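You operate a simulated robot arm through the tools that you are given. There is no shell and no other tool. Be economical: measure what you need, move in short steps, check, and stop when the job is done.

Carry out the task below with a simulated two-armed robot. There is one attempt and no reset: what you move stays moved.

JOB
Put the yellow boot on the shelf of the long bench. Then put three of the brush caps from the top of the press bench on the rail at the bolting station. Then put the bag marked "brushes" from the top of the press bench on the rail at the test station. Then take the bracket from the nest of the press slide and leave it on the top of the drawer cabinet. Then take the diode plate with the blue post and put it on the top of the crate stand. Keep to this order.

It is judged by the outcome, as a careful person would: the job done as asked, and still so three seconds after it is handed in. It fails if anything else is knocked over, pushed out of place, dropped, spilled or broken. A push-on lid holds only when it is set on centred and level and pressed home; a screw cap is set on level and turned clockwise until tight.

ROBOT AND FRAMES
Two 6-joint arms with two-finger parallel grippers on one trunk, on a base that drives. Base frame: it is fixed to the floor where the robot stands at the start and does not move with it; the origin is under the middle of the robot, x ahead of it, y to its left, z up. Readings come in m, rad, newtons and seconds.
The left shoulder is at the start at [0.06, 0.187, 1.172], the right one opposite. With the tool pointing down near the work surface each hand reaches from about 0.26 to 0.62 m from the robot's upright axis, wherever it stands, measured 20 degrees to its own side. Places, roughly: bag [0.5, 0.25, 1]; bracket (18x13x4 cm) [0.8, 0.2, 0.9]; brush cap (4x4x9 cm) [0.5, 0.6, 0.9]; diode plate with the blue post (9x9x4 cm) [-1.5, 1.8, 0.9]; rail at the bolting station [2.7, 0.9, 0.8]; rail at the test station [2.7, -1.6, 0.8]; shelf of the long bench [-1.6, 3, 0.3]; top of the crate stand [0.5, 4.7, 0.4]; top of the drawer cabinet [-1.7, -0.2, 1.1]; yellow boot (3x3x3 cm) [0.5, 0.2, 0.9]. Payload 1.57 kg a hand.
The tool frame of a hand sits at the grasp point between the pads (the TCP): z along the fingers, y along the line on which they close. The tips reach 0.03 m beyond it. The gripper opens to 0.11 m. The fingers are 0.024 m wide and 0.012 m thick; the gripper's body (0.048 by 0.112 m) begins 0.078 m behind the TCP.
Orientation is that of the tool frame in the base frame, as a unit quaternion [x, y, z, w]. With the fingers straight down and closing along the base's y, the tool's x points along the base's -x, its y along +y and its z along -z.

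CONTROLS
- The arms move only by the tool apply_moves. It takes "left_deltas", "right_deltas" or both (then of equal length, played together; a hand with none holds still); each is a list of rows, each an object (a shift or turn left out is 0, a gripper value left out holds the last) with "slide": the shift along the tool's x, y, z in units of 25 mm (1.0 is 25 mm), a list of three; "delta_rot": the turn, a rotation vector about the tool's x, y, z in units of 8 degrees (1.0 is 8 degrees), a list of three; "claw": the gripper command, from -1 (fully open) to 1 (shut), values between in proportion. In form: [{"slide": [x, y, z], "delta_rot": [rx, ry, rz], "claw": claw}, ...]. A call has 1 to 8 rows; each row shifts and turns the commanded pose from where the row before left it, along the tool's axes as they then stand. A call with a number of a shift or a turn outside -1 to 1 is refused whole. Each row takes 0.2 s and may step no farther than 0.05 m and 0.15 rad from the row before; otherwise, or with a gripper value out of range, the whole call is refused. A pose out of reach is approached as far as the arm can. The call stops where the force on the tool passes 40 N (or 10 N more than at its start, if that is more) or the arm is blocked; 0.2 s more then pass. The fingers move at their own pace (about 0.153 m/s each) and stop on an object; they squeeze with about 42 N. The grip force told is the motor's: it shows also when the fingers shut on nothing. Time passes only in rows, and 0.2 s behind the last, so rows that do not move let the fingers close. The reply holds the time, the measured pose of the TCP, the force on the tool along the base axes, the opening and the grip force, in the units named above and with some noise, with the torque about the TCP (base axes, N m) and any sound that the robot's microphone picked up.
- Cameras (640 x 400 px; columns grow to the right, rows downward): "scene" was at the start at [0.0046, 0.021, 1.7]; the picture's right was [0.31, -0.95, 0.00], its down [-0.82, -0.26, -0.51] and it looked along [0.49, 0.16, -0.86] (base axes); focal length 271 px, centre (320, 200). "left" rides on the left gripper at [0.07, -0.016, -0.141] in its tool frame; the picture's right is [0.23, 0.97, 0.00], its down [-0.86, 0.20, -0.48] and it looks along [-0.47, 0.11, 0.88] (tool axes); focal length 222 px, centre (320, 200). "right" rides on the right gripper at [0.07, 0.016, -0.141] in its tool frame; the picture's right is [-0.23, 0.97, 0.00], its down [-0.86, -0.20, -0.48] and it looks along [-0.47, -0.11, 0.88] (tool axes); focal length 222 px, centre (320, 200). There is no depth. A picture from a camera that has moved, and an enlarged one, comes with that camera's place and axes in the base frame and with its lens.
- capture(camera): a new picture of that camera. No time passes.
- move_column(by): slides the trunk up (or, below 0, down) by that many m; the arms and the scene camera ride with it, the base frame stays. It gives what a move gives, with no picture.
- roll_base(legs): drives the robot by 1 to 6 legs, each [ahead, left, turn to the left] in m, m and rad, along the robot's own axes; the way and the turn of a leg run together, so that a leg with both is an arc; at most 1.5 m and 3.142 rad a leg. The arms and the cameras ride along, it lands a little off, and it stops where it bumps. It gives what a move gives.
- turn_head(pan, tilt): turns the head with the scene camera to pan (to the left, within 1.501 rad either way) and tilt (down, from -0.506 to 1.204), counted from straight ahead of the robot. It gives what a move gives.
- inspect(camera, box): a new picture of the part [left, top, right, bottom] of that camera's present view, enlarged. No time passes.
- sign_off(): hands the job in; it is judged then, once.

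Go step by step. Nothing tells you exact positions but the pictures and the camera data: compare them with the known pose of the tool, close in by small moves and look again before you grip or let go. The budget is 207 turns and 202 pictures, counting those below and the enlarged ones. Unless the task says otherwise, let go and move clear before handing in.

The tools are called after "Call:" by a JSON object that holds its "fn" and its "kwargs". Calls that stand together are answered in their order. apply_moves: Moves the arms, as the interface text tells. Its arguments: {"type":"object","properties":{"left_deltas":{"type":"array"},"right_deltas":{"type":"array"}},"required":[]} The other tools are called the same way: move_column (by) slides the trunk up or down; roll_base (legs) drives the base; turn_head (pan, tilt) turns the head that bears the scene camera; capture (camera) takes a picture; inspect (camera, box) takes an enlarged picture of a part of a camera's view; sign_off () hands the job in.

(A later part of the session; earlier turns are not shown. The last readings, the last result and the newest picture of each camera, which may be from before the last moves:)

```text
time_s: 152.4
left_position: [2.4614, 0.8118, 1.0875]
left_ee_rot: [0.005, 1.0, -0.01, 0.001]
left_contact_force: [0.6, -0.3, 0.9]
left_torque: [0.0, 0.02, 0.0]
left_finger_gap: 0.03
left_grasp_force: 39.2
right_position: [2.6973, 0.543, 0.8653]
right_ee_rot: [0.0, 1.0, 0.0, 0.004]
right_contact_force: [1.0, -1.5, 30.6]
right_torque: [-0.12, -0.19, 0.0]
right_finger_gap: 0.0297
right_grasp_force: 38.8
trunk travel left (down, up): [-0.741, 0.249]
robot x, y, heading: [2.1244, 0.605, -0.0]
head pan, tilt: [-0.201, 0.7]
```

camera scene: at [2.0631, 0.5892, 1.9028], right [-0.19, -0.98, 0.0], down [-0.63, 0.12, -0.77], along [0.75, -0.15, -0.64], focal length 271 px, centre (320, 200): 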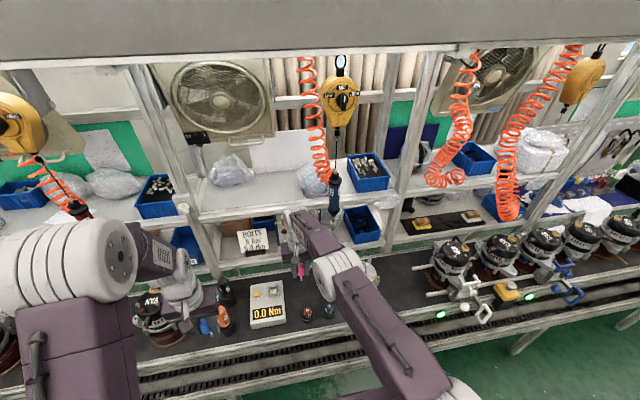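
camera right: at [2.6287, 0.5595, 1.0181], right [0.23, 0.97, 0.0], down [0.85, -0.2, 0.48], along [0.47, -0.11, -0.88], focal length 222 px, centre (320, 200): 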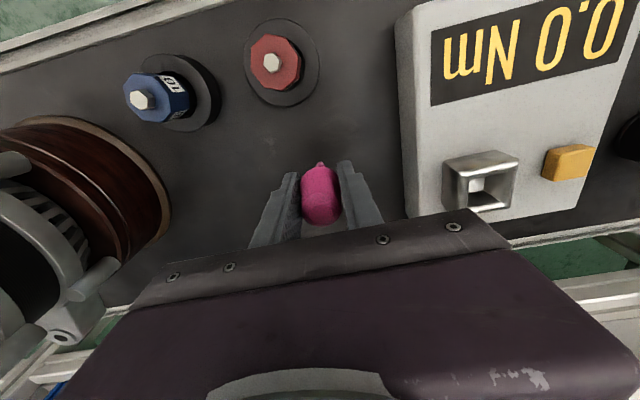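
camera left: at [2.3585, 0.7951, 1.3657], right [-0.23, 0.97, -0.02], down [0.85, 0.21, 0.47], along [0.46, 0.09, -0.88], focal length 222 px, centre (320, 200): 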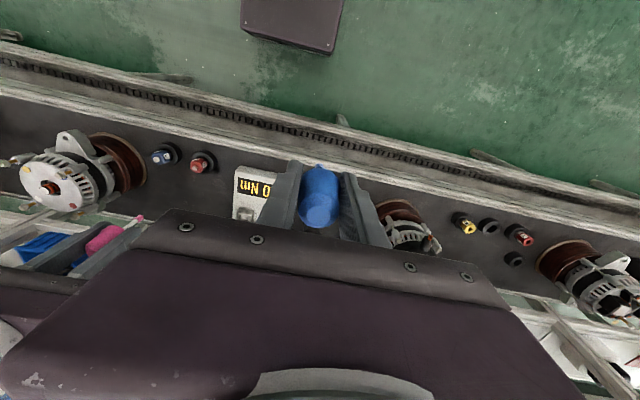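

Touchdown at TCP z≈0.865. I back up 4.5 mm of column to relieve the force, then open slowly.

Call:
{"fn": "move_column", "kwargs": {"by": 0.0045}}

Call:
{"fn": "apply_moves", "kwargs": {"right_deltas": [{"claw": 0.4}, {"claw": 0.25}, {"claw": 0.1}, {}]}}

Call:
{"fn": "capture", "kwargs": {"camera": "right"}}

Call:
{"fn": "inspect", "kwargs": {"camera": "scene", "box": [270, 240, 350, 290]}}

```text
time_s: 152.9
left_position: [2.4637, 0.812, 1.0915]
left_ee_rot: [0.004, 1.0, -0.011, 0.0]
left_contact_force: [-0.1, 0.7, -0.1]
left_torque: [-0.01, 0.0, 0.0]
left_finger_gap: 0.0298
left_grasp_force: 39.3
right_position: [2.6971, 0.5429, 0.8659]
right_ee_rot: [-0.001, 1.0, 0.001, 0.001]
right_contact_force: [4.9, 0.5, 10.8]
right_torque: [0.0, -0.42, 0.01]
right_finger_gap: 0.0296
right_grasp_force: 39.4
trunk travel left (down, up): [-0.745, 0.245]
robot x, y, heading: [2.1237, 0.6087, 0.0]
head pan, tilt: [-0.201, 0.7]
```

```text
time_s: 153.9
left_position: [2.4649, 0.8105, 1.0907]
left_ee_rot: [0.004, 1.0, -0.01, -0.002]
left_contact_force: [0.4, -0.7, -0.4]
left_torque: [0.01, 0.0, 0.0]
left_finger_gap: 0.0295
left_grasp_force: 39.0
right_position: [2.6973, 0.5422, 0.8655]
right_ee_rot: [0.0, 1.0, 0.0, 0.0]
right_contact_force: [-0.3, -0.3, -0.8]
right_torque: [0.04, -0.01, -0.03]
right_finger_gap: 0.0495
right_grasp_force: 0.0
trunk travel left (down, up): [-0.745, 0.245]
robot x, y, heading: [2.1255, 0.6089, -0.002]
head pan, tilt: [-0.201, 0.7]
```

```text
139 pictures are left
camera right: at [2.6288, 0.5595, 1.0066], right [0.23, 0.97, 0.0], down [0.86, -0.2, 0.48], along [0.47, -0.11, -0.88], focal length 222 px, centre (320, 200)
```

right: 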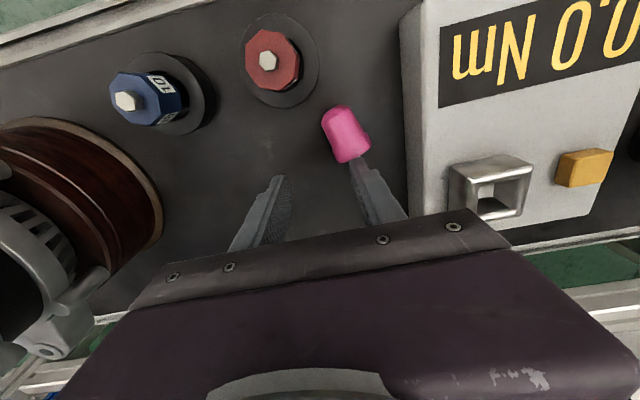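

```text
8.00 times, centred on (310, 265) of scene
camera zoom: at [2.148, 0.5905, 1.6713], right [-0.2, -0.98, 0.0], down [-0.63, 0.13, -0.76], along [0.75, -0.15, -0.64], focal length 2169 px, centre (400, -320)
```

zoom: 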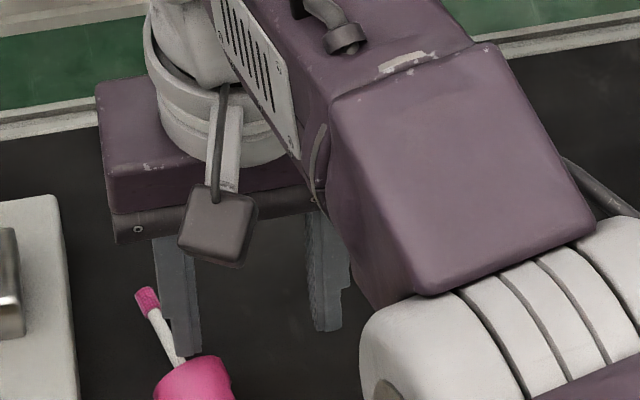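

The pink cap tipped over on release and lies on the rail beside a finger. I raise the hand slowly and see whether it rests.

Call:
{"fn": "apply_moves", "kwargs": {"right_deltas": [{"slide": [0, 0, -0.5], "claw": 0.1}, {"slide": [0, 0, -0.5]}, {"slide": [0, 0, -0.5]}, {"slide": [0, 0, -0.5]}, {"slide": [0, 0, -0.8]}, {"slide": [0, 0, -1]}, {}]}}

Call:
{"fn": "capture", "kwargs": {"camera": "right"}}

Call:
{"fn": "inspect", "kwargs": {"camera": "scene", "box": [250, 240, 370, 315]}}

```text
time_s: 155.5
left_position: [2.465, 0.8099, 1.0924]
left_ee_rot: [0.005, 1.0, -0.01, -0.001]
left_contact_force: [0.0, -0.1, 0.0]
left_torque: [0.03, 0.0, 0.0]
left_finger_gap: 0.0299
left_grasp_force: 39.4
right_position: [2.7071, 0.5452, 0.963]
right_ee_rot: [0.0, 1.0, 0.0, -0.002]
right_contact_force: [0.2, -1.3, 0.1]
right_torque: [-0.03, -0.03, -0.01]
right_finger_gap: 0.0495
right_grasp_force: 0.0
right hand out of reach, approached as far as the arm can: row 3, 5
trunk travel left (down, up): [-0.745, 0.245]
robot x, y, heading: [2.1271, 0.6091, 0.001]
head pan, tilt: [-0.201, 0.7]
```

```text
137 pictures are left
camera right: at [2.638, 0.5624, 1.1036], right [0.23, 0.97, 0.0], down [0.86, -0.2, 0.48], along [0.46, -0.11, -0.88], focal length 222 px, centre (320, 200)
```

right: 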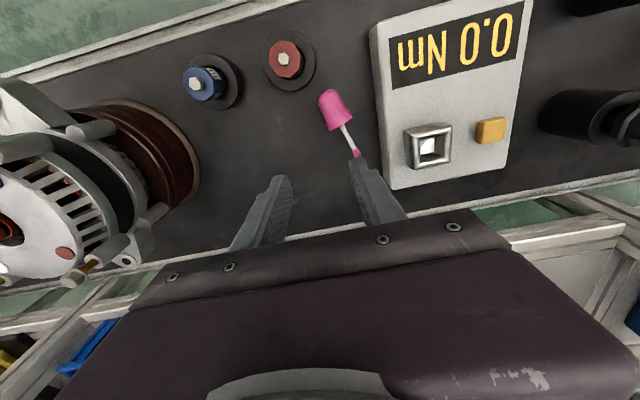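

```text
5.33 times, centred on (310, 278) of scene
camera zoom: at [2.1483, 0.5904, 1.6713], right [-0.2, -0.98, 0.0], down [-0.63, 0.13, -0.76], along [0.75, -0.15, -0.64], focal length 1446 px, centre (373, -213)
```

zoom: 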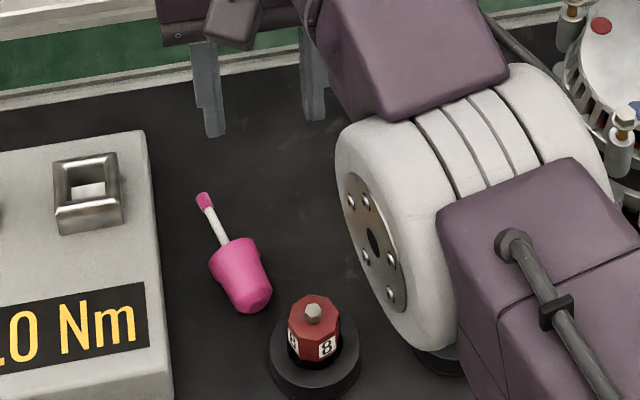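

The pink cap lies stably on the rail. Next the blue cap with the left hand at about (2.73, 0.48): I lift, retract the right hand, shift right.

Call:
{"fn": "move_column", "kwargs": {"by": 0.2}}

Call:
{"fn": "apply_moves", "kwargs": {"right_deltas": [{"slide": [1, 0, -0.4]}, {"slide": [1, 0, -0.4]}, {"slide": [1, 0, -0.4]}, {"slide": [1, 0, -0.4]}, {"slide": [1, 0, -0.4]}, {"slide": [1, 0, -0.4]}, {"slide": [1, 0, -0.4]}, {"slide": [1, 0, -0.4]}]}}

Call:
{"fn": "roll_base", "kwargs": {"legs": [[0, -0.32, 0]]}}

Call:
{"fn": "apply_moves", "kwargs": {"left_deltas": [{"slide": [-1, 0, 0.2]}, {"slide": [-1, 0, 0.2]}, {"slide": [-1, 0, 0.2]}, {"slide": [-1, 0, 0.2]}, {"slide": [-1, 0, 0.2]}, {"slide": [-1, 0, 0.2]}, {"slide": [-1, 0, 0.2]}, {"slide": [-1, 0, 0.2]}]}}

Call:
{"fn": "capture", "kwargs": {"camera": "left"}}

Call:
{"fn": "capture", "kwargs": {"camera": "scene"}}

```text
time_s: 157.7
left_position: [2.4651, 0.8104, 1.2907]
left_ee_rot: [0.005, 1.0, -0.01, -0.001]
left_contact_force: [0.0, 0.6, -1.1]
left_torque: [0.01, -0.01, -0.07]
left_finger_gap: 0.0299
left_grasp_force: 39.2
right_position: [2.7075, 0.5447, 1.1618]
right_ee_rot: [0.0, 1.0, 0.0, -0.002]
right_contact_force: [0.1, 0.4, 0.5]
right_torque: [-0.02, 0.02, 0.0]
right_finger_gap: 0.0497
right_grasp_force: 0.1
trunk travel left (down, up): [-0.945, 0.045]
robot x, y, heading: [2.1227, 0.6108, -0.002]
head pan, tilt: [-0.201, 0.7]
```

```text
time_s: 159.5
left_position: [2.4652, 0.8108, 1.2908]
left_ee_rot: [0.004, 1.0, -0.01, -0.001]
left_contact_force: [-0.5, 0.4, 0.1]
left_torque: [0.01, 0.0, 0.03]
left_finger_gap: 0.0298
left_grasp_force: 39.3
right_position: [2.6921, 0.5837, 1.2242]
right_ee_rot: [0.001, 1.0, -0.001, -0.001]
right_contact_force: [-0.8, -0.8, 0.0]
right_torque: [0.0, 0.0, 0.03]
right_finger_gap: 0.0492
right_grasp_force: 0.0
right hand out of reach, approached as far as the arm can: row 1, 2, 3, 4, 5, 6, 7, 8
trunk travel left (down, up): [-0.945, 0.045]
robot x, y, heading: [2.1247, 0.6034, 0.001]
head pan, tilt: [-0.201, 0.7]
```

```text
time_s: 161.6
left_position: [2.4649, 0.4898, 1.2899]
left_ee_rot: [0.007, 1.0, -0.011, -0.001]
left_contact_force: [0.0, -0.2, -0.7]
left_torque: [-0.06, 0.01, -0.02]
left_finger_gap: 0.0299
left_grasp_force: 39.5
right_position: [2.6917, 0.2601, 1.2248]
right_ee_rot: [0.004, 1.0, -0.002, -0.002]
right_contact_force: [-0.4, -0.4, 0.3]
right_torque: [-0.05, -0.01, 0.02]
right_finger_gap: 0.0496
right_grasp_force: 0.1
trunk travel left (down, up): [-0.945, 0.045]
robot x, y, heading: [2.1204, 0.2861, -0.003]
head pan, tilt: [-0.201, 0.7]
```

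```text
time_s: 163.4
left_position: [2.6682, 0.4846, 1.2486]
left_ee_rot: [0.007, 1.0, -0.011, -0.002]
left_contact_force: [0.3, 0.1, 0.7]
left_torque: [0.02, 0.06, 0.0]
left_finger_gap: 0.0297
left_grasp_force: 38.8
right_position: [2.6942, 0.2573, 1.2243]
right_ee_rot: [0.003, 1.0, -0.001, -0.003]
right_contact_force: [0.6, -0.6, 0.4]
right_torque: [0.02, -0.01, 0.0]
right_finger_gap: 0.0496
right_grasp_force: 0.0
trunk travel left (down, up): [-0.945, 0.045]
robot x, y, heading: [2.1223, 0.289, -0.012]
head pan, tilt: [-0.201, 0.7]
```

```text
135 pictures are left
camera left: at [2.5978, 0.4711, 1.3911], right [-0.21, 0.98, -0.02], down [0.86, 0.2, 0.47], along [0.46, 0.08, -0.88], focal length 222 px, centre (320, 200)
```

left: 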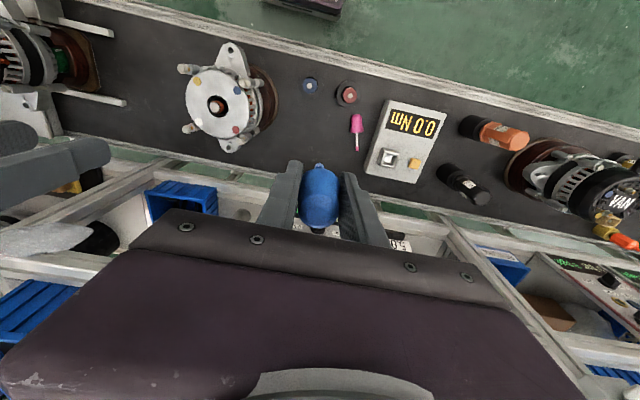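

```text
134 pictures are left
camera scene: at [2.1487, 0.2694, 1.8713], right [-0.21, -0.98, 0.0], down [-0.63, 0.13, -0.76], along [0.75, -0.16, -0.65], focal length 271 px, centre (320, 200)
```

scene: 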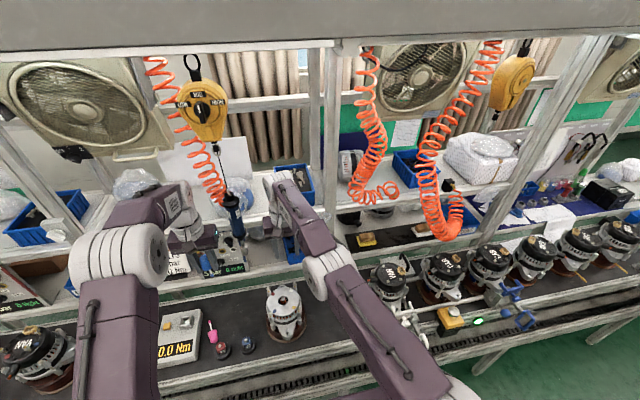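

The right hand failed to retract and now hovers above an alternator. I try retracting it straight back.

Call:
{"fn": "apply_moves", "kwargs": {"right_deltas": [{"slide": [1, 0, 0]}, {"slide": [1, 0, 0]}, {"slide": [1, 0, 0]}, {"slide": [1, 0, 0]}]}}

```text
time_s: 164.4
left_position: [2.6658, 0.4849, 1.25]
left_ee_rot: [0.007, 1.0, -0.01, -0.001]
left_contact_force: [0.2, -0.5, 0.0]
left_torque: [0.01, 0.01, -0.06]
left_finger_gap: 0.0299
left_grasp_force: 39.1
right_position: [2.6878, 0.2672, 1.2287]
right_ee_rot: [0.004, 1.0, -0.002, -0.003]
right_contact_force: [0.5, -0.1, 0.2]
right_torque: [0.0, 0.02, -0.06]
right_finger_gap: 0.0495
right_grasp_force: 0.2
right hand out of reach, approached as far as the arm can: row 1, 2, 3, 4
trunk travel left (down, up): [-0.945, 0.045]
robot x, y, heading: [2.1206, 0.2842, -0.005]
head pan, tilt: [-0.201, 0.7]
```

Call:
{"fn": "apply_moves", "kwargs": {"right_deltas": [{"slide": [0, -1, 0]}, {"slide": [0, -1, 0]}, {"slide": [0, -1, 0]}, {"slide": [0, -1, 0]}, {"slide": [0, -1, 0]}, {"slide": [0, -1, 0]}]}}

Call:
{"fn": "capture", "kwargs": {"camera": "scene"}}

```text
time_s: 165.8
left_position: [2.6656, 0.4822, 1.2504]
left_ee_rot: [0.007, 1.0, -0.01, -0.001]
left_contact_force: [0.5, -0.3, -0.7]
left_torque: [0.0, 0.0, 0.02]
left_finger_gap: 0.0297
left_grasp_force: 38.8
right_position: [2.7153, 0.1216, 1.2308]
right_ee_rot: [0.004, 1.0, 0.0, -0.003]
right_contact_force: [0.6, -0.3, 0.7]
right_torque: [0.0, 0.01, 0.02]
right_finger_gap: 0.0494
right_grasp_force: 0.0
right hand out of reach, approached as far as the arm can: row 1, 2, 3, 4, 6
trunk travel left (down, up): [-0.945, 0.045]
robot x, y, heading: [2.1191, 0.284, -0.011]
head pan, tilt: [-0.201, 0.7]
```

```text
133 pictures are left
camera scene: at [2.1465, 0.2677, 1.8713], right [-0.21, -0.98, 0.0], down [-0.63, 0.13, -0.76], along [0.75, -0.16, -0.64], focal length 271 px, centre (320, 200)
```

scene: 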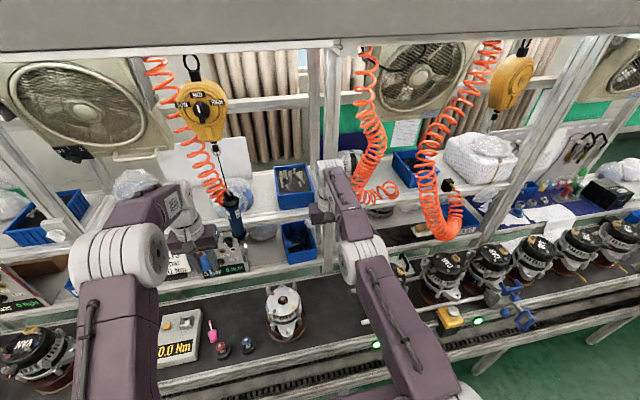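

Call:
{"fn": "apply_moves", "kwargs": {"right_deltas": [{"slide": [0, 0, 1]}, {"slide": [0, 0, 1]}, {"slide": [0.3, 0, 1]}, {"slide": [0.6, 0, 0.3]}, {"slide": [1, 0, 0]}, {"slide": [1, 0, 0]}, {"slide": [1, 0, 0]}]}}

```text
time_s: 167.4
left_position: [2.6651, 0.4849, 1.2497]
left_ee_rot: [0.006, 1.0, -0.01, -0.001]
left_contact_force: [0.1, -0.8, -0.6]
left_torque: [0.01, 0.01, 0.0]
left_finger_gap: 0.03
left_grasp_force: 39.2
right_position: [2.7184, 0.123, 1.1515]
right_ee_rot: [0.003, 1.0, -0.001, -0.004]
right_contact_force: [-0.4, -0.2, -0.1]
right_torque: [0.0, -0.01, 0.01]
right_finger_gap: 0.0495
right_grasp_force: 0.1
right hand out of reach, approached as far as the arm can: row 2, 3, 4, 5, 6, 7
trunk travel left (down, up): [-0.945, 0.045]
robot x, y, heading: [2.1201, 0.2836, -0.008]
head pan, tilt: [-0.201, 0.7]
```

Call:
{"fn": "apply_moves", "kwargs": {"right_deltas": [{"slide": [0.2, 0, 0]}, {"slide": [0.2, 0, 0]}, {"slide": [0.2, 0, 0]}]}}

Call:
{"fn": "apply_moves", "kwargs": {"right_deltas": [{"slide": [-1, 0, 0]}, {"slide": [-1, 0, 0]}, {"slide": [-1, 0, 0]}, {"slide": [-1, 0, 0]}]}}

```text
time_s: 168.2
left_position: [2.6656, 0.4844, 1.2494]
left_ee_rot: [0.007, 1.0, -0.009, -0.001]
left_contact_force: [-1.3, 0.3, -0.3]
left_torque: [0.0, -0.01, -0.02]
left_finger_gap: 0.0299
left_grasp_force: 39.6
right_position: [2.7178, 0.1226, 1.1513]
right_ee_rot: [0.004, 1.0, 0.0, -0.003]
right_contact_force: [-0.5, -0.3, 0.3]
right_torque: [0.0, 0.0, 0.0]
right_finger_gap: 0.0493
right_grasp_force: 0.2
right hand out of reach, approached as far as the arm can: row 1, 2, 3
trunk travel left (down, up): [-0.945, 0.045]
robot x, y, heading: [2.1235, 0.2879, -0.006]
head pan, tilt: [-0.201, 0.7]
```

```text
time_s: 169.2
left_position: [2.6654, 0.4845, 1.2497]
left_ee_rot: [0.007, 1.0, -0.009, 0.0]
left_contact_force: [0.8, 0.4, 0.2]
left_torque: [-0.02, -0.03, 0.03]
left_finger_gap: 0.03
left_grasp_force: 39.3
right_position: [2.721, 0.1221, 1.1546]
right_ee_rot: [0.003, 1.0, -0.001, -0.001]
right_contact_force: [-0.6, 0.5, -0.2]
right_torque: [-0.02, 0.02, 0.0]
right_finger_gap: 0.0494
right_grasp_force: 0.0
right hand out of reach, approached as far as the arm can: row 1, 2, 3, 4
trunk travel left (down, up): [-0.945, 0.045]
robot x, y, heading: [2.1223, 0.2885, -0.006]
head pan, tilt: [-0.201, 0.7]
```

Call:
{"fn": "apply_moves", "kwargs": {"right_deltas": [{"slide": [-1, 0, 0]}, {"slide": [-1, 0, 0]}, {"slide": [-1, 0, 0]}, {"slide": [-1, 0, 0]}, {"slide": [-1, 0, 0]}, {"slide": [-1, 0, 0]}, {"slide": [-1, 0, 0]}, {"slide": [-1, 0, 0]}]}}

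```text
time_s: 171.0
left_position: [2.6663, 0.4839, 1.2496]
left_ee_rot: [0.006, 1.0, -0.01, -0.001]
left_contact_force: [0.8, -0.6, -0.3]
left_torque: [0.0, 0.03, 0.01]
left_finger_gap: 0.0297
left_grasp_force: 38.8
right_position: [2.7217, 0.1195, 1.1549]
right_ee_rot: [0.004, 1.0, -0.001, -0.002]
right_contact_force: [0.3, 0.0, 0.1]
right_torque: [-0.04, -0.01, 0.01]
right_finger_gap: 0.0496
right_grasp_force: 0.1
right hand out of reach, approached as far as the arm can: row 1, 2, 3, 4, 5, 6, 7, 8
trunk travel left (down, up): [-0.945, 0.045]
robot x, y, heading: [2.1216, 0.2851, -0.005]
head pan, tilt: [-0.201, 0.7]
```

Call:
{"fn": "apply_moves", "kwargs": {"right_deltas": [{"slide": [-1, 0, 0]}, {"slide": [-1, 0, 0]}, {"slide": [-1, 0, 0]}, {"slide": [-1, 0, 0]}, {"slide": [-1, 0, 0]}]}}

```text
time_s: 172.2
left_position: [2.6667, 0.4842, 1.2498]
left_ee_rot: [0.007, 1.0, -0.009, -0.001]
left_contact_force: [-0.8, -0.6, 0.2]
left_torque: [-0.02, 0.0, 0.0]
left_finger_gap: 0.0297
left_grasp_force: 38.9
right_position: [2.7209, 0.1206, 1.1558]
right_ee_rot: [0.004, 1.0, -0.001, -0.001]
right_contact_force: [-0.2, -0.6, -0.7]
right_torque: [0.02, -0.01, 0.03]
right_finger_gap: 0.0492
right_grasp_force: 0.2
right hand out of reach, approached as far as the arm can: row 1, 2, 3, 4, 5
trunk travel left (down, up): [-0.945, 0.045]
robot x, y, heading: [2.1242, 0.2833, -0.005]
head pan, tilt: [-0.201, 0.7]
```

Call:
{"fn": "apply_moves", "kwargs": {"right_deltas": [{"slide": [0, 0, -0.5]}, {"slide": [0, 0, -0.5]}, {"slide": [0, 1, 0]}, {"slide": [0, 1, 0]}, {"slide": [0, 0, 1]}, {"slide": [0, 0, 1]}]}}

```text
time_s: 173.6
left_position: [2.6669, 0.4839, 1.2497]
left_ee_rot: [0.008, 1.0, -0.01, -0.001]
left_contact_force: [0.5, 0.1, 0.5]
left_torque: [0.01, 0.01, 0.01]
left_finger_gap: 0.0299
left_grasp_force: 39.4
right_position: [2.7149, 0.1668, 1.1307]
right_ee_rot: [0.004, 1.0, 0.0, -0.002]
right_contact_force: [0.0, -0.8, -0.8]
right_torque: [-0.01, 0.01, -0.01]
right_finger_gap: 0.0495
right_grasp_force: 0.1
right hand out of reach, approached as far as the arm can: row 4
trunk travel left (down, up): [-0.945, 0.045]
robot x, y, heading: [2.1232, 0.2826, -0.007]
head pan, tilt: [-0.201, 0.7]
```

Call:
{"fn": "apply_moves", "kwargs": {"right_deltas": [{"slide": [0.5, 0, 0]}, {"slide": [0.5, 0, 0]}]}}

```text
time_s: 174.2
left_position: [2.6662, 0.4842, 1.2498]
left_ee_rot: [0.007, 1.0, -0.009, 0.0]
left_contact_force: [-0.6, -0.6, 0.9]
left_torque: [-0.01, -0.06, 0.0]
left_finger_gap: 0.0299
left_grasp_force: 39.1
right_position: [2.693, 0.1691, 1.1297]
right_ee_rot: [0.004, 1.0, -0.001, -0.002]
right_contact_force: [-0.7, 0.3, -0.5]
right_torque: [0.0, 0.01, -0.04]
right_finger_gap: 0.0496
right_grasp_force: 0.1
trunk travel left (down, up): [-0.945, 0.045]
robot x, y, heading: [2.1218, 0.2866, -0.01]
head pan, tilt: [-0.201, 0.7]
```

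Retraction works now; I continue pulling the right hand back.

Call:
{"fn": "apply_moves", "kwargs": {"right_deltas": [{"slide": [1, 0, 0]}, {"slide": [1, 0, 0]}, {"slide": [1, 0, 0]}, {"slide": [1, 0, 0]}, {"slide": [1, 0, 0]}, {"slide": [1, 0, 0]}, {"slide": [1, 0, 0]}]}}

```text
time_s: 175.8
left_position: [2.6644, 0.4841, 1.2497]
left_ee_rot: [0.007, 1.0, -0.01, 0.001]
left_contact_force: [-0.1, -0.4, -0.4]
left_torque: [-0.04, 0.0, 0.01]
left_finger_gap: 0.0296
left_grasp_force: 39.1
right_position: [2.5168, 0.1718, 1.1335]
right_ee_rot: [0.004, 1.0, -0.001, -0.002]
right_contact_force: [1.0, -0.7, -0.2]
right_torque: [-0.02, 0.01, -0.02]
right_finger_gap: 0.0497
right_grasp_force: 0.0
trunk travel left (down, up): [-0.945, 0.045]
robot x, y, heading: [2.1196, 0.2877, -0.0]
head pan, tilt: [-0.201, 0.7]
```

Call:
{"fn": "apply_moves", "kwargs": {"right_deltas": [{"slide": [1, 0, -1]}, {"slide": [1, 0, -1]}, {"slide": [0.5, 0, -1]}, {"slide": [0, 0, -1]}, {}, {}], "left_deltas": [{"slide": [0, 0, 1]}, {"slide": [0, 0, 1]}, {"slide": [0, 0, 1]}, {"slide": [0, 0, 1]}, {"slide": [0, 0, 1]}, {"slide": [0, 0, 0.5]}]}}

Call:
{"fn": "roll_base", "kwargs": {"legs": [[0.035, -0.005, 0]]}}

Call:
{"fn": "capture", "kwargs": {"camera": "left"}}

Call:
{"fn": "capture", "kwargs": {"camera": "scene"}}

```text
time_s: 177.2
left_position: [2.665, 0.4796, 1.1135]
left_ee_rot: [0.008, 1.0, -0.009, 0.0]
left_contact_force: [0.2, 0.1, 0.3]
left_torque: [0.01, -0.03, 0.0]
left_finger_gap: 0.03
left_grasp_force: 38.4
right_position: [2.455, 0.1712, 1.2327]
right_ee_rot: [0.004, 1.0, 0.0, -0.003]
right_contact_force: [0.4, 0.2, 0.5]
right_torque: [0.0, 0.01, 0.0]
right_finger_gap: 0.0495
right_grasp_force: 0.0
trunk travel left (down, up): [-0.945, 0.045]
robot x, y, heading: [2.1211, 0.2844, -0.008]
head pan, tilt: [-0.201, 0.7]
```

```text
time_s: 178.1
left_position: [2.6908, 0.4764, 1.1177]
left_ee_rot: [0.007, 1.0, -0.011, 0.003]
left_contact_force: [-0.2, 0.1, 0.3]
left_torque: [0.01, -0.09, -0.06]
left_finger_gap: 0.0298
left_grasp_force: 39.2
right_position: [2.4811, 0.1658, 1.2364]
right_ee_rot: [0.004, 1.0, -0.001, 0.002]
right_contact_force: [-0.6, -0.1, 0.7]
right_torque: [0.0, -0.06, 0.01]
right_finger_gap: 0.0498
right_grasp_force: 0.0
trunk travel left (down, up): [-0.945, 0.045]
robot x, y, heading: [2.1574, 0.2803, -0.014]
head pan, tilt: [-0.201, 0.7]
```

```text
132 pictures are left
camera left: at [2.6197, 0.4626, 1.2593], right [-0.21, 0.98, -0.02], down [0.86, 0.2, 0.48], along [0.47, 0.08, -0.88], focal length 222 px, centre (320, 200)
```

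left: 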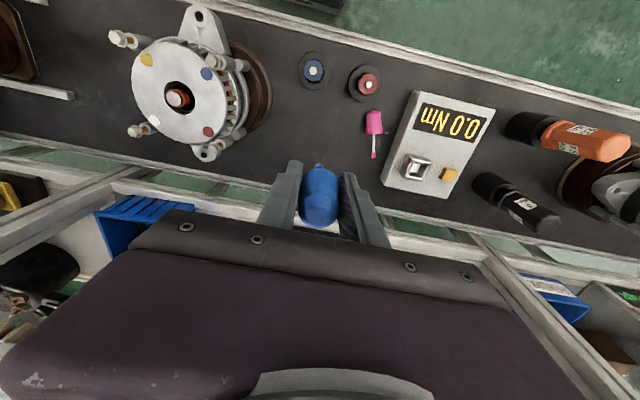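

```text
131 pictures are left
camera scene: at [2.1675, 0.2657, 1.8715], right [-0.21, -0.98, 0.0], down [-0.62, 0.13, -0.77], along [0.75, -0.16, -0.64], focal length 271 px, centre (320, 200)
```

scene: 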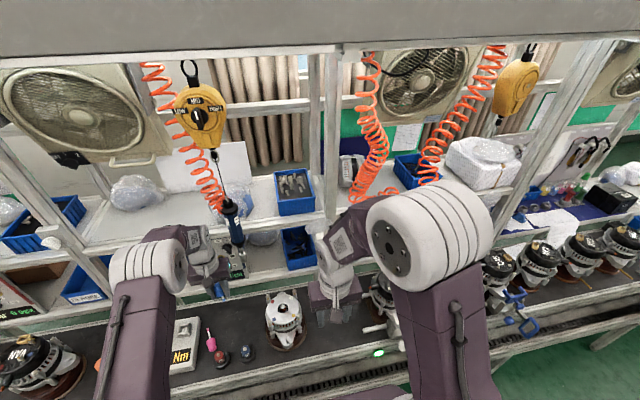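

Left hand is above the clear spot. I lower the trunk.

Call:
{"fn": "move_column", "kwargs": {"by": -0.225}}

Call:
{"fn": "capture", "kwargs": {"camera": "left"}}

Call:
{"fn": "capture", "kwargs": {"camera": "scene"}}

```text
time_s: 180.5
left_position: [2.6975, 0.474, 0.8888]
left_ee_rot: [0.007, 1.0, -0.009, 0.0]
left_contact_force: [-0.7, -0.2, -1.2]
left_torque: [0.03, -0.01, 0.02]
left_finger_gap: 0.0299
left_grasp_force: 39.0
right_position: [2.4896, 0.1642, 1.0083]
right_ee_rot: [0.003, 1.0, 0.0, -0.001]
right_contact_force: [-0.5, -0.6, 0.7]
right_torque: [0.01, -0.03, 0.0]
right_finger_gap: 0.0493
right_grasp_force: 0.0
trunk travel left (down, up): [-0.72, 0.27]
robot x, y, heading: [2.1583, 0.2818, -0.004]
head pan, tilt: [-0.201, 0.7]
```

```text
130 pictures are left
camera left: at [2.6283, 0.4613, 1.0309], right [-0.21, 0.98, -0.02], down [0.86, 0.2, 0.47], along [0.47, 0.08, -0.88], focal length 222 px, centre (320, 200)
```

left: 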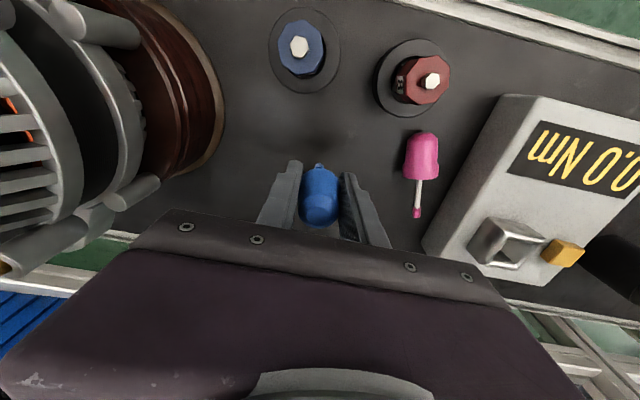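

```text
129 pictures are left
camera scene: at [2.1808, 0.2638, 1.6463], right [-0.21, -0.98, 0.0], down [-0.63, 0.13, -0.77], along [0.75, -0.16, -0.64], focal length 271 px, centre (320, 200)
```

scene: 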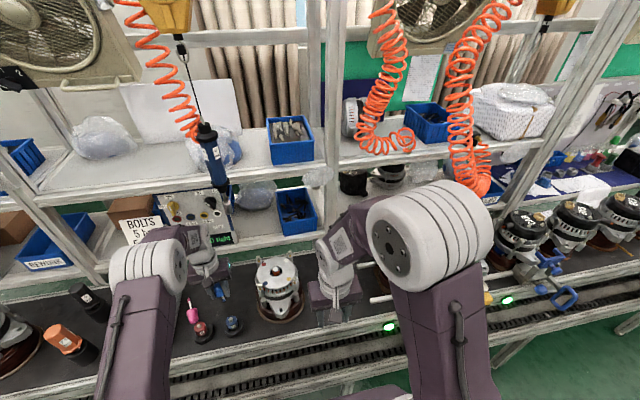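

Call:
{"fn": "move_column", "kwargs": {"by": -0.02}}

Call:
{"fn": "move_column", "kwargs": {"by": -0.002}}

```text
time_s: 181.1
left_position: [2.6975, 0.4745, 0.8679]
left_ee_rot: [0.007, 1.0, -0.009, -0.001]
left_contact_force: [-1.0, -0.5, -0.5]
left_torque: [0.0, 0.02, 0.01]
left_finger_gap: 0.0298
left_grasp_force: 39.2
right_position: [2.4891, 0.1653, 0.9889]
right_ee_rot: [0.004, 1.0, -0.001, -0.002]
right_contact_force: [-0.7, 0.2, -0.2]
right_torque: [0.0, -0.02, 0.01]
right_finger_gap: 0.0496
right_grasp_force: 0.0
trunk travel left (down, up): [-0.7, 0.29]
robot x, y, heading: [2.1551, 0.2819, -0.012]
head pan, tilt: [-0.201, 0.7]
```

```text
time_s: 181.7
left_position: [2.6996, 0.4749, 0.8669]
left_ee_rot: [0.007, 1.0, -0.009, -0.001]
left_contact_force: [0.0, 1.0, 0.0]
left_torque: [0.02, -0.03, 0.01]
left_finger_gap: 0.0297
left_grasp_force: 39.1
right_position: [2.4899, 0.1659, 0.9866]
right_ee_rot: [0.002, 1.0, -0.002, -0.003]
right_contact_force: [-0.3, 0.4, 0.9]
right_torque: [0.01, -0.05, 0.01]
right_finger_gap: 0.0493
right_grasp_force: 0.2
trunk travel left (down, up): [-0.698, 0.292]
robot x, y, heading: [2.1583, 0.2823, -0.006]
head pan, tilt: [-0.201, 0.7]
```

Call:
{"fn": "move_column", "kwargs": {"by": -0.002}}

```text
time_s: 182.2
left_position: [2.6981, 0.4746, 0.8641]
left_ee_rot: [0.007, 1.0, -0.009, -0.002]
left_contact_force: [0.3, -0.3, -1.0]
left_torque: [-0.01, -0.01, 0.0]
left_finger_gap: 0.0296
left_grasp_force: 39.2
right_position: [2.4902, 0.1653, 0.985]
right_ee_rot: [0.004, 1.0, 0.0, -0.002]
right_contact_force: [0.3, 0.7, 0.3]
right_torque: [-0.01, 0.0, -0.03]
right_finger_gap: 0.0496
right_grasp_force: 0.1
trunk travel left (down, up): [-0.696, 0.294]
robot x, y, heading: [2.1584, 0.2787, -0.009]
head pan, tilt: [-0.201, 0.7]
```

Call:
{"fn": "move_column", "kwargs": {"by": -0.0015}}

```text
time_s: 182.7
left_position: [2.6981, 0.4748, 0.8641]
left_ee_rot: [0.006, 1.0, -0.009, 0.001]
left_contact_force: [-0.3, 0.3, 9.3]
left_torque: [0.05, -0.03, 0.02]
left_finger_gap: 0.03
left_grasp_force: 38.7
right_position: [2.4875, 0.1652, 0.9839]
right_ee_rot: [0.004, 1.0, -0.001, -0.002]
right_contact_force: [0.1, -0.4, -0.3]
right_torque: [0.01, 0.01, -0.01]
right_finger_gap: 0.0497
right_grasp_force: 0.1
trunk travel left (down, up): [-0.695, 0.295]
robot x, y, heading: [2.1554, 0.2808, -0.008]
head pan, tilt: [-0.201, 0.7]
```

Light contact (9 N). I back up 1 mm and open gently.

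Call:
{"fn": "move_column", "kwargs": {"by": 0.001}}

Call:
{"fn": "apply_moves", "kwargs": {"left_deltas": [{"claw": 0.44}, {"claw": 0.4}, {"claw": 0.3}, {"claw": 0.1}, {}]}}

Call:
{"fn": "capture", "kwargs": {"camera": "left"}}

```text
time_s: 183.2
left_position: [2.6977, 0.4752, 0.8644]
left_ee_rot: [0.007, 1.0, -0.011, 0.0]
left_contact_force: [1.4, 0.8, 5.3]
left_torque: [0.04, -0.14, 0.03]
left_finger_gap: 0.0299
left_grasp_force: 39.5
right_position: [2.4886, 0.166, 0.9852]
right_ee_rot: [0.003, 1.0, -0.001, -0.001]
right_contact_force: [0.3, -0.6, -0.5]
right_torque: [0.0, 0.01, -0.01]
right_finger_gap: 0.0491
right_grasp_force: 0.0
trunk travel left (down, up): [-0.696, 0.294]
robot x, y, heading: [2.1572, 0.2802, -0.007]
head pan, tilt: [-0.201, 0.7]
```

```text
time_s: 184.4
left_position: [2.699, 0.4746, 0.865]
left_ee_rot: [0.007, 1.0, -0.01, -0.001]
left_contact_force: [0.0, 0.7, 0.4]
left_torque: [0.0, -0.03, 0.0]
left_finger_gap: 0.0495
left_grasp_force: 0.1
right_position: [2.4885, 0.166, 0.9848]
right_ee_rot: [0.004, 1.0, 0.0, -0.002]
right_contact_force: [-0.8, -0.5, 0.3]
right_torque: [-0.02, -0.02, 0.0]
right_finger_gap: 0.0496
right_grasp_force: 0.1
trunk travel left (down, up): [-0.696, 0.294]
robot x, y, heading: [2.1562, 0.2781, -0.006]
head pan, tilt: [-0.201, 0.7]
```

```text
128 pictures are left
camera left: at [2.6285, 0.4613, 1.0063], right [-0.21, 0.98, -0.02], down [0.86, 0.2, 0.47], along [0.47, 0.08, -0.88], focal length 222 px, centre (320, 200)
```

left: 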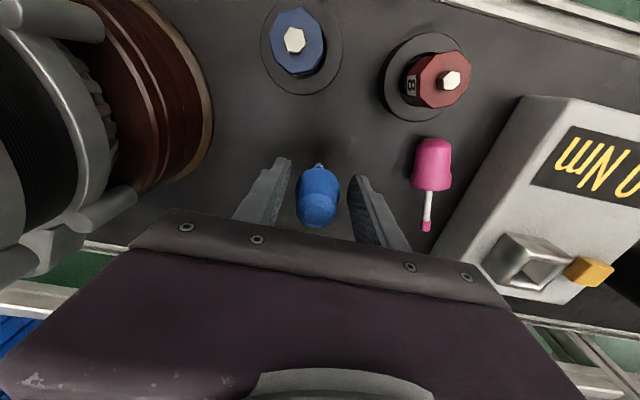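

The blue cap stands upright. I rise, back away, and return to the press bench for the yellow cap and the brushes bag.

Call:
{"fn": "move_column", "kwargs": {"by": 0.06}}

Call:
{"fn": "capture", "kwargs": {"camera": "left"}}

Call:
{"fn": "move_column", "kwargs": {"by": 0.2}}

Call:
{"fn": "roll_base", "kwargs": {"legs": [[-0.44, 0, 0.007], [0, -1.2, 0], [-1.1, 0, 0], [-1.07, 0, 0], [0, 0.93, 0]]}}

Call:
{"fn": "turn_head", "kwargs": {"pan": 0.2, "tilt": 0.9}}

Call:
{"fn": "capture", "kwargs": {"camera": "scene"}}

```text
time_s: 185.4
left_position: [2.6992, 0.4738, 0.9243]
left_ee_rot: [0.007, 1.0, -0.01, -0.001]
left_contact_force: [-0.8, -0.6, -0.6]
left_torque: [-0.03, 0.02, -0.02]
left_finger_gap: 0.0493
left_grasp_force: 0.1
right_position: [2.4894, 0.1647, 1.0446]
right_ee_rot: [0.004, 1.0, -0.001, -0.003]
right_contact_force: [0.6, -0.4, 0.0]
right_torque: [-0.03, 0.01, 0.04]
right_finger_gap: 0.0497
right_grasp_force: 0.0
trunk travel left (down, up): [-0.756, 0.234]
robot x, y, heading: [2.1568, 0.2791, -0.007]
head pan, tilt: [-0.201, 0.7]
```

```text
127 pictures are left
camera left: at [2.6286, 0.4613, 1.0662], right [-0.21, 0.98, -0.02], down [0.86, 0.2, 0.47], along [0.47, 0.08, -0.88], focal length 222 px, centre (320, 200)
```

left: 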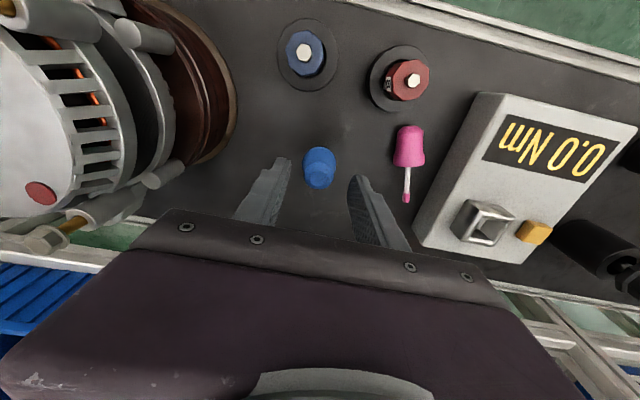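

```text
time_s: 187.6
left_position: [2.6978, 0.4751, 1.1237]
left_ee_rot: [0.007, 1.0, -0.009, -0.001]
left_contact_force: [-0.8, 0.4, -0.7]
left_torque: [0.02, -0.02, 0.02]
left_finger_gap: 0.0496
left_grasp_force: 0.1
right_position: [2.4889, 0.1654, 1.2444]
right_ee_rot: [0.004, 1.0, -0.001, -0.002]
right_contact_force: [-0.4, -0.6, 0.4]
right_torque: [0.01, -0.04, -0.02]
right_finger_gap: 0.0494
right_grasp_force: 0.0
trunk travel left (down, up): [-0.956, 0.034]
robot x, y, heading: [2.1599, 0.2813, -0.007]
head pan, tilt: [-0.201, 0.7]
```

```text
time_s: 210.6
left_position: [0.0832, 0.2, 1.1246]
left_ee_rot: [-0.007, 1.0, -0.01, -0.001]
left_contact_force: [-0.1, -0.6, 0.0]
left_torque: [0.04, 0.03, 0.02]
left_finger_gap: 0.0492
left_grasp_force: 0.0
right_position: [-0.1163, -0.1147, 1.244]
right_ee_rot: [-0.011, 1.0, 0.0, -0.002]
right_contact_force: [-0.2, 0.7, 0.5]
right_torque: [0.03, 0.0, -0.01]
right_finger_gap: 0.0497
right_grasp_force: 0.1
trunk travel left (down, up): [-0.956, 0.034]
robot x, y, heading: [-0.4528, -0.0072, 0.021]
head pan, tilt: [-0.201, 0.7]
```

```text
time_s: 211.4
left_position: [0.0825, 0.1999, 1.1241]
left_ee_rot: [-0.006, 1.0, -0.011, -0.001]
left_contact_force: [-0.5, -0.9, 0.0]
left_torque: [0.01, -0.01, 0.0]
left_finger_gap: 0.0496
left_grasp_force: 0.0
right_position: [-0.1159, -0.1144, 1.2445]
right_ee_rot: [-0.011, 1.0, -0.001, -0.002]
right_contact_force: [0.4, 0.3, -0.4]
right_torque: [-0.03, -0.02, -0.01]
right_finger_gap: 0.0495
right_grasp_force: 0.1
trunk travel left (down, up): [-0.956, 0.034]
robot x, y, heading: [-0.4576, -0.0061, 0.019]
head pan, tilt: [0.201, 0.901]
```

```text
126 pictures are left
camera scene: at [-0.4373, 0.0074, 1.8657], right [0.22, -0.98, 0.0], down [-0.76, -0.17, -0.62], along [0.61, 0.14, -0.78], focal length 271 px, centre (320, 200)
```

scene: 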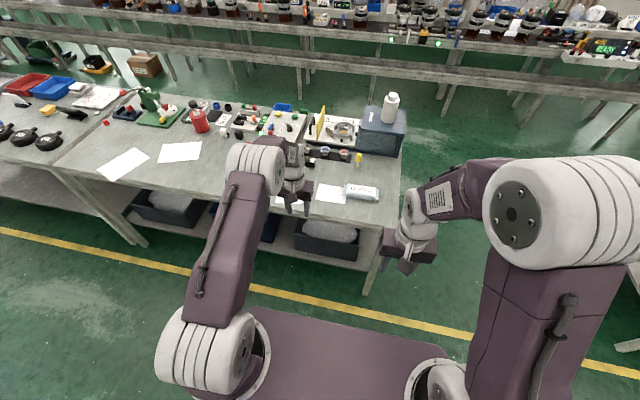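

I drive to about (0, 0.1) where the right hand can reach the yellow cap and the left the bag.

Call:
{"fn": "roll_base", "kwargs": {"legs": [[0.457, 0.1, -0.019]]}}

Call:
{"fn": "apply_moves", "kwargs": {"right_deltas": [{"slide": [-1, 0.5, 0.5], "claw": -0.2}, {"slide": [-1, 0.5, 0.5]}, {"slide": [-1, 0.5, 0.5]}, {"slide": [-1, 0.5, 0.5]}, {"slide": [-1, 0.5, 0.5]}, {"slide": [-1, 0.5, 0.5]}, {"slide": [-1, 0, 0.5]}], "left_deltas": [{"slide": [0.6, 0.5, 0], "claw": -0.6}, {"slide": [0.6, 0.5, 0]}, {"slide": [0.6, 0.5, 0]}, {"slide": [0.6, 0.5, 0]}, {"slide": [0.6, 0.5, 0]}, {"slide": [0.6, 0.5, 0]}, {"slide": [0.6, 0.5, 0]}]}}

Call:
{"fn": "capture", "kwargs": {"camera": "right"}}

Call:
{"fn": "capture", "kwargs": {"camera": "left"}}

```text
time_s: 214.2
left_position: [0.5444, 0.2814, 1.1251]
left_ee_rot: [0.011, 1.0, -0.009, -0.001]
left_contact_force: [-0.4, 0.1, -0.3]
left_torque: [-0.04, -0.03, -0.02]
left_finger_gap: 0.0497
left_grasp_force: 0.1
right_position: [0.3314, -0.0264, 1.2453]
right_ee_rot: [0.007, 1.0, -0.002, -0.001]
right_contact_force: [0.3, 0.3, 0.2]
right_torque: [-0.04, -0.03, -0.04]
right_finger_gap: 0.0493
right_grasp_force: 0.1
trunk travel left (down, up): [-0.956, 0.034]
robot x, y, heading: [0.0034, 0.0939, -0.017]
head pan, tilt: [0.201, 0.901]
```

```text
time_s: 215.8
left_position: [0.4427, 0.3717, 1.1229]
left_ee_rot: [0.011, 1.0, -0.011, -0.001]
left_contact_force: [0.0, 0.1, 0.0]
left_torque: [0.01, 0.0, 0.03]
left_finger_gap: 0.088
left_grasp_force: 0.0
right_position: [0.512, 0.0463, 1.1553]
right_ee_rot: [0.007, 1.0, -0.001, -0.002]
right_contact_force: [-0.3, -0.7, 0.0]
right_torque: [0.0, 0.05, 0.01]
right_finger_gap: 0.0659
right_grasp_force: 0.0
trunk travel left (down, up): [-0.956, 0.034]
robot x, y, heading: [0.0037, 0.0905, -0.017]
head pan, tilt: [0.201, 0.901]
```

```text
125 pictures are left
camera right: at [0.4434, 0.0649, 1.2973], right [0.24, 0.97, 0.0], down [0.85, -0.21, 0.47], along [0.46, -0.12, -0.88], focal length 222 px, centre (320, 200)
```

right: 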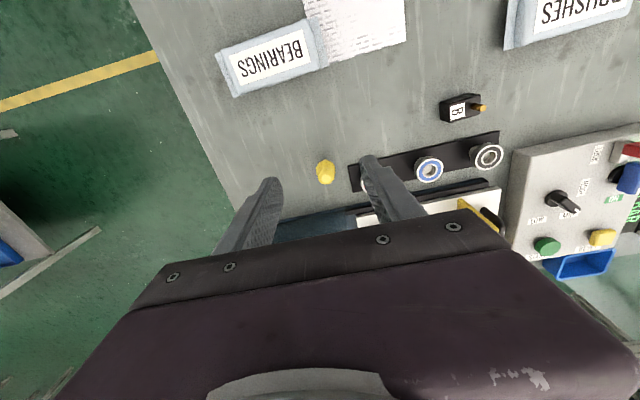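

```text
124 pictures are left
camera left: at [0.3725, 0.3594, 1.2645], right [-0.21, 0.98, -0.02], down [0.86, 0.19, 0.47], along [0.47, 0.08, -0.88], focal length 222 px, centre (320, 200)
```

left: 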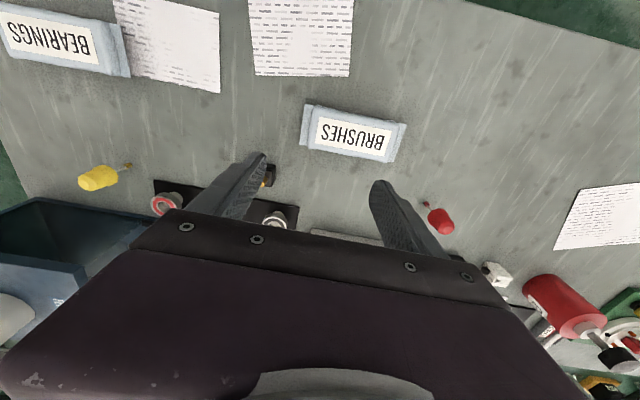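

Yellow cap at ~(0.576, 0.038); bag centre ~(0.434, 0.418), long axis along y. I align the right hand and rotate the left gripper to close across the bag's width.

Call:
{"fn": "apply_moves", "kwargs": {"right_deltas": [{"slide": [-0.5, -0.06, 0.8]}, {"slide": [-0.5, -0.06, 0.8]}, {"slide": [-0.5, -0.06, 0.8]}, {"slide": [-0.5, -0.06, 0.8]}, {"slide": [-0.5, -0.06, 0.8]}, {"slide": [0, 0, 0.8]}], "left_deltas": [{"slide": [0.2, 0.9, 0]}, {"slide": [0.2, 0.9, 0], "delta_rot": [0, 0, 1]}, {"delta_rot": [0, 0, 1]}, {"delta_rot": [0, 0, 1]}, {"delta_rot": [0, 0, 1]}, {"delta_rot": [0, 0, 1]}]}}

Call:
{"fn": "apply_moves", "kwargs": {"left_deltas": [{"delta_rot": [0, 0, 1]}, {"delta_rot": [0, 0, 1]}, {"delta_rot": [0, 0, 1]}, {"delta_rot": [0, 0, 1]}, {"delta_rot": [0, 0, 1]}, {"delta_rot": [0, 0, 1], "claw": -1}]}}

Call:
{"fn": "capture", "kwargs": {"camera": "right"}}

Call:
{"fn": "capture", "kwargs": {"camera": "left"}}

```text
time_s: 217.2
left_position: [0.4338, 0.4165, 1.1214]
left_ee_rot: [0.354, 0.935, -0.009, 0.003]
left_contact_force: [0.4, 0.2, -0.3]
left_torque: [0.01, 0.01, 0.0]
left_finger_gap: 0.0882
left_grasp_force: 0.0
right_position: [0.5625, 0.0372, 1.0383]
right_ee_rot: [0.007, 1.0, -0.001, -0.002]
right_contact_force: [0.2, 0.1, 0.2]
right_torque: [-0.01, 0.03, 0.01]
right_finger_gap: 0.0663
right_grasp_force: 0.1
right hand out of reach, approached as far as the arm can: row 5, 6
trunk travel left (down, up): [-0.956, 0.034]
robot x, y, heading: [0.0062, 0.0891, -0.017]
head pan, tilt: [0.201, 0.901]
```

```text
time_s: 218.6
left_position: [0.4333, 0.4176, 1.1224]
left_ee_rot: [0.704, 0.71, -0.008, 0.006]
left_contact_force: [0.1, -0.6, -0.1]
left_torque: [0.03, 0.02, -0.01]
left_finger_gap: 0.1097
left_grasp_force: 0.1
right_position: [0.5633, 0.038, 1.0377]
right_ee_rot: [0.007, 1.0, -0.001, -0.003]
right_contact_force: [-0.1, 0.4, 0.3]
right_torque: [0.0, 0.0, 0.02]
right_finger_gap: 0.0657
right_grasp_force: 0.1
trunk travel left (down, up): [-0.956, 0.034]
robot x, y, heading: [0.0048, 0.094, -0.015]
head pan, tilt: [0.201, 0.901]
```

```text
123 pictures are left
camera right: at [0.4942, 0.0554, 1.1794], right [0.24, 0.97, 0.0], down [0.85, -0.21, 0.47], along [0.46, -0.12, -0.88], focal length 222 px, centre (320, 200)
```

right: 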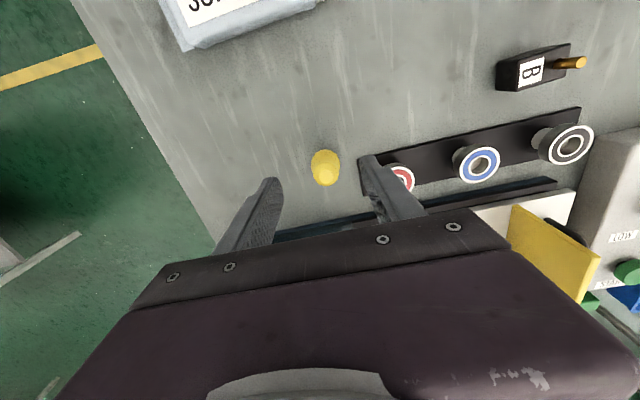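

```text
122 pictures are left
camera left: at [0.4168, 0.488, 1.2616], right [0.97, 0.24, -0.01], down [0.21, -0.84, 0.49], along [0.11, -0.48, -0.87], focal length 222 px, centre (320, 200)
```

left: 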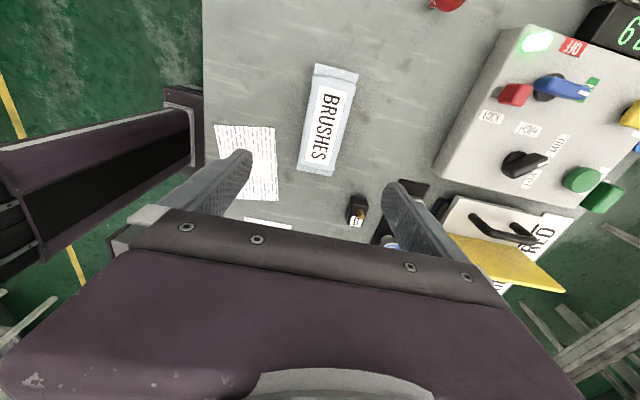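

Slight corrections: lower the trunk 0.09, nudge the right hand +11 mm forward, left hand +4 mm x with a 2.8° yaw trim.

Call:
{"fn": "move_column", "kwargs": {"by": -0.07}}

Call:
{"fn": "apply_moves", "kwargs": {"right_deltas": [{"slide": [-0.44, 0.05, 0]}, {}], "left_deltas": [{"slide": [0.1, 0.17, 0], "delta_rot": [0, 0, -0.35]}, {"slide": [0, 0, 0.8]}]}}

Call:
{"fn": "capture", "kwargs": {"camera": "right"}}

Call:
{"fn": "capture", "kwargs": {"camera": "left"}}

```text
time_s: 219.7
left_position: [0.4342, 0.417, 1.0509]
left_ee_rot: [0.702, 0.712, -0.007, 0.006]
left_contact_force: [0.9, -0.1, 0.3]
left_torque: [0.0, 0.01, -0.03]
left_finger_gap: 0.1101
left_grasp_force: 0.0
right_position: [0.5615, 0.0382, 0.9682]
right_ee_rot: [0.007, 1.0, 0.0, -0.002]
right_contact_force: [-0.1, 0.1, -0.4]
right_torque: [0.0, -0.02, 0.02]
right_finger_gap: 0.0659
right_grasp_force: 0.1
trunk travel left (down, up): [-0.886, 0.104]
robot x, y, heading: [0.0034, 0.0921, -0.012]
head pan, tilt: [0.201, 0.901]
```

```text
time_s: 220.3
left_position: [0.4381, 0.4174, 1.0304]
left_ee_rot: [0.685, 0.729, -0.008, 0.005]
left_contact_force: [0.0, -0.5, -0.1]
left_torque: [-0.03, -0.02, 0.02]
left_finger_gap: 0.11
left_grasp_force: 0.2
right_position: [0.5634, 0.037, 0.9667]
right_ee_rot: [0.007, 1.0, -0.001, -0.003]
right_contact_force: [-0.1, 0.5, 0.0]
right_torque: [-0.03, 0.03, 0.01]
right_finger_gap: 0.0661
right_grasp_force: 0.2
right hand out of reach, approached as far as the arm can: row 1
trunk travel left (down, up): [-0.886, 0.104]
robot x, y, heading: [0.0071, 0.0907, -0.019]
head pan, tilt: [0.201, 0.901]
```

```text
121 pictures are left
camera right: at [0.4947, 0.0558, 1.1092], right [0.24, 0.97, 0.0], down [0.85, -0.21, 0.47], along [0.46, -0.12, -0.88], focal length 222 px, centre (320, 200)
```

right: 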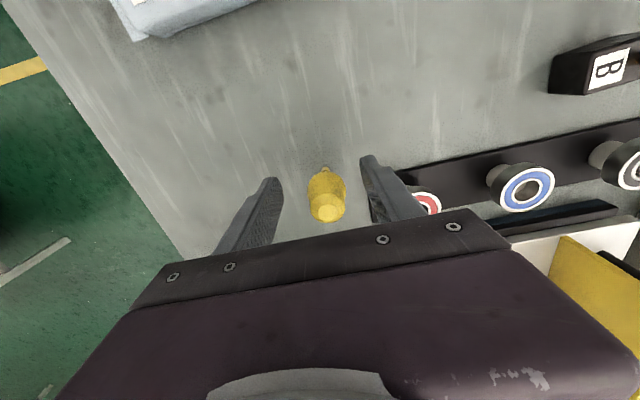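

```text
120 pictures are left
camera left: at [0.4177, 0.489, 1.1714], right [0.96, 0.29, -0.01], down [0.25, -0.83, 0.49], along [0.14, -0.48, -0.87], focal length 222 px, centre (320, 200)
```

left: 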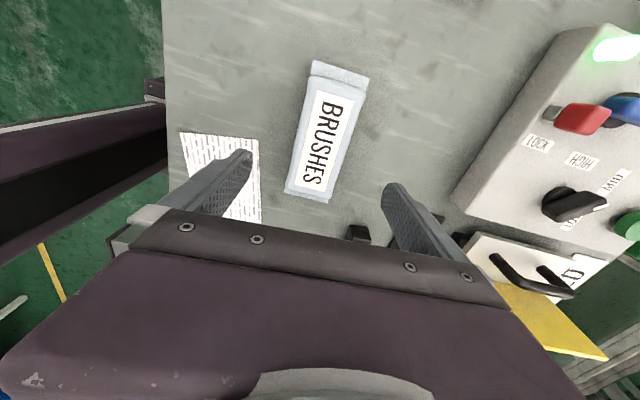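

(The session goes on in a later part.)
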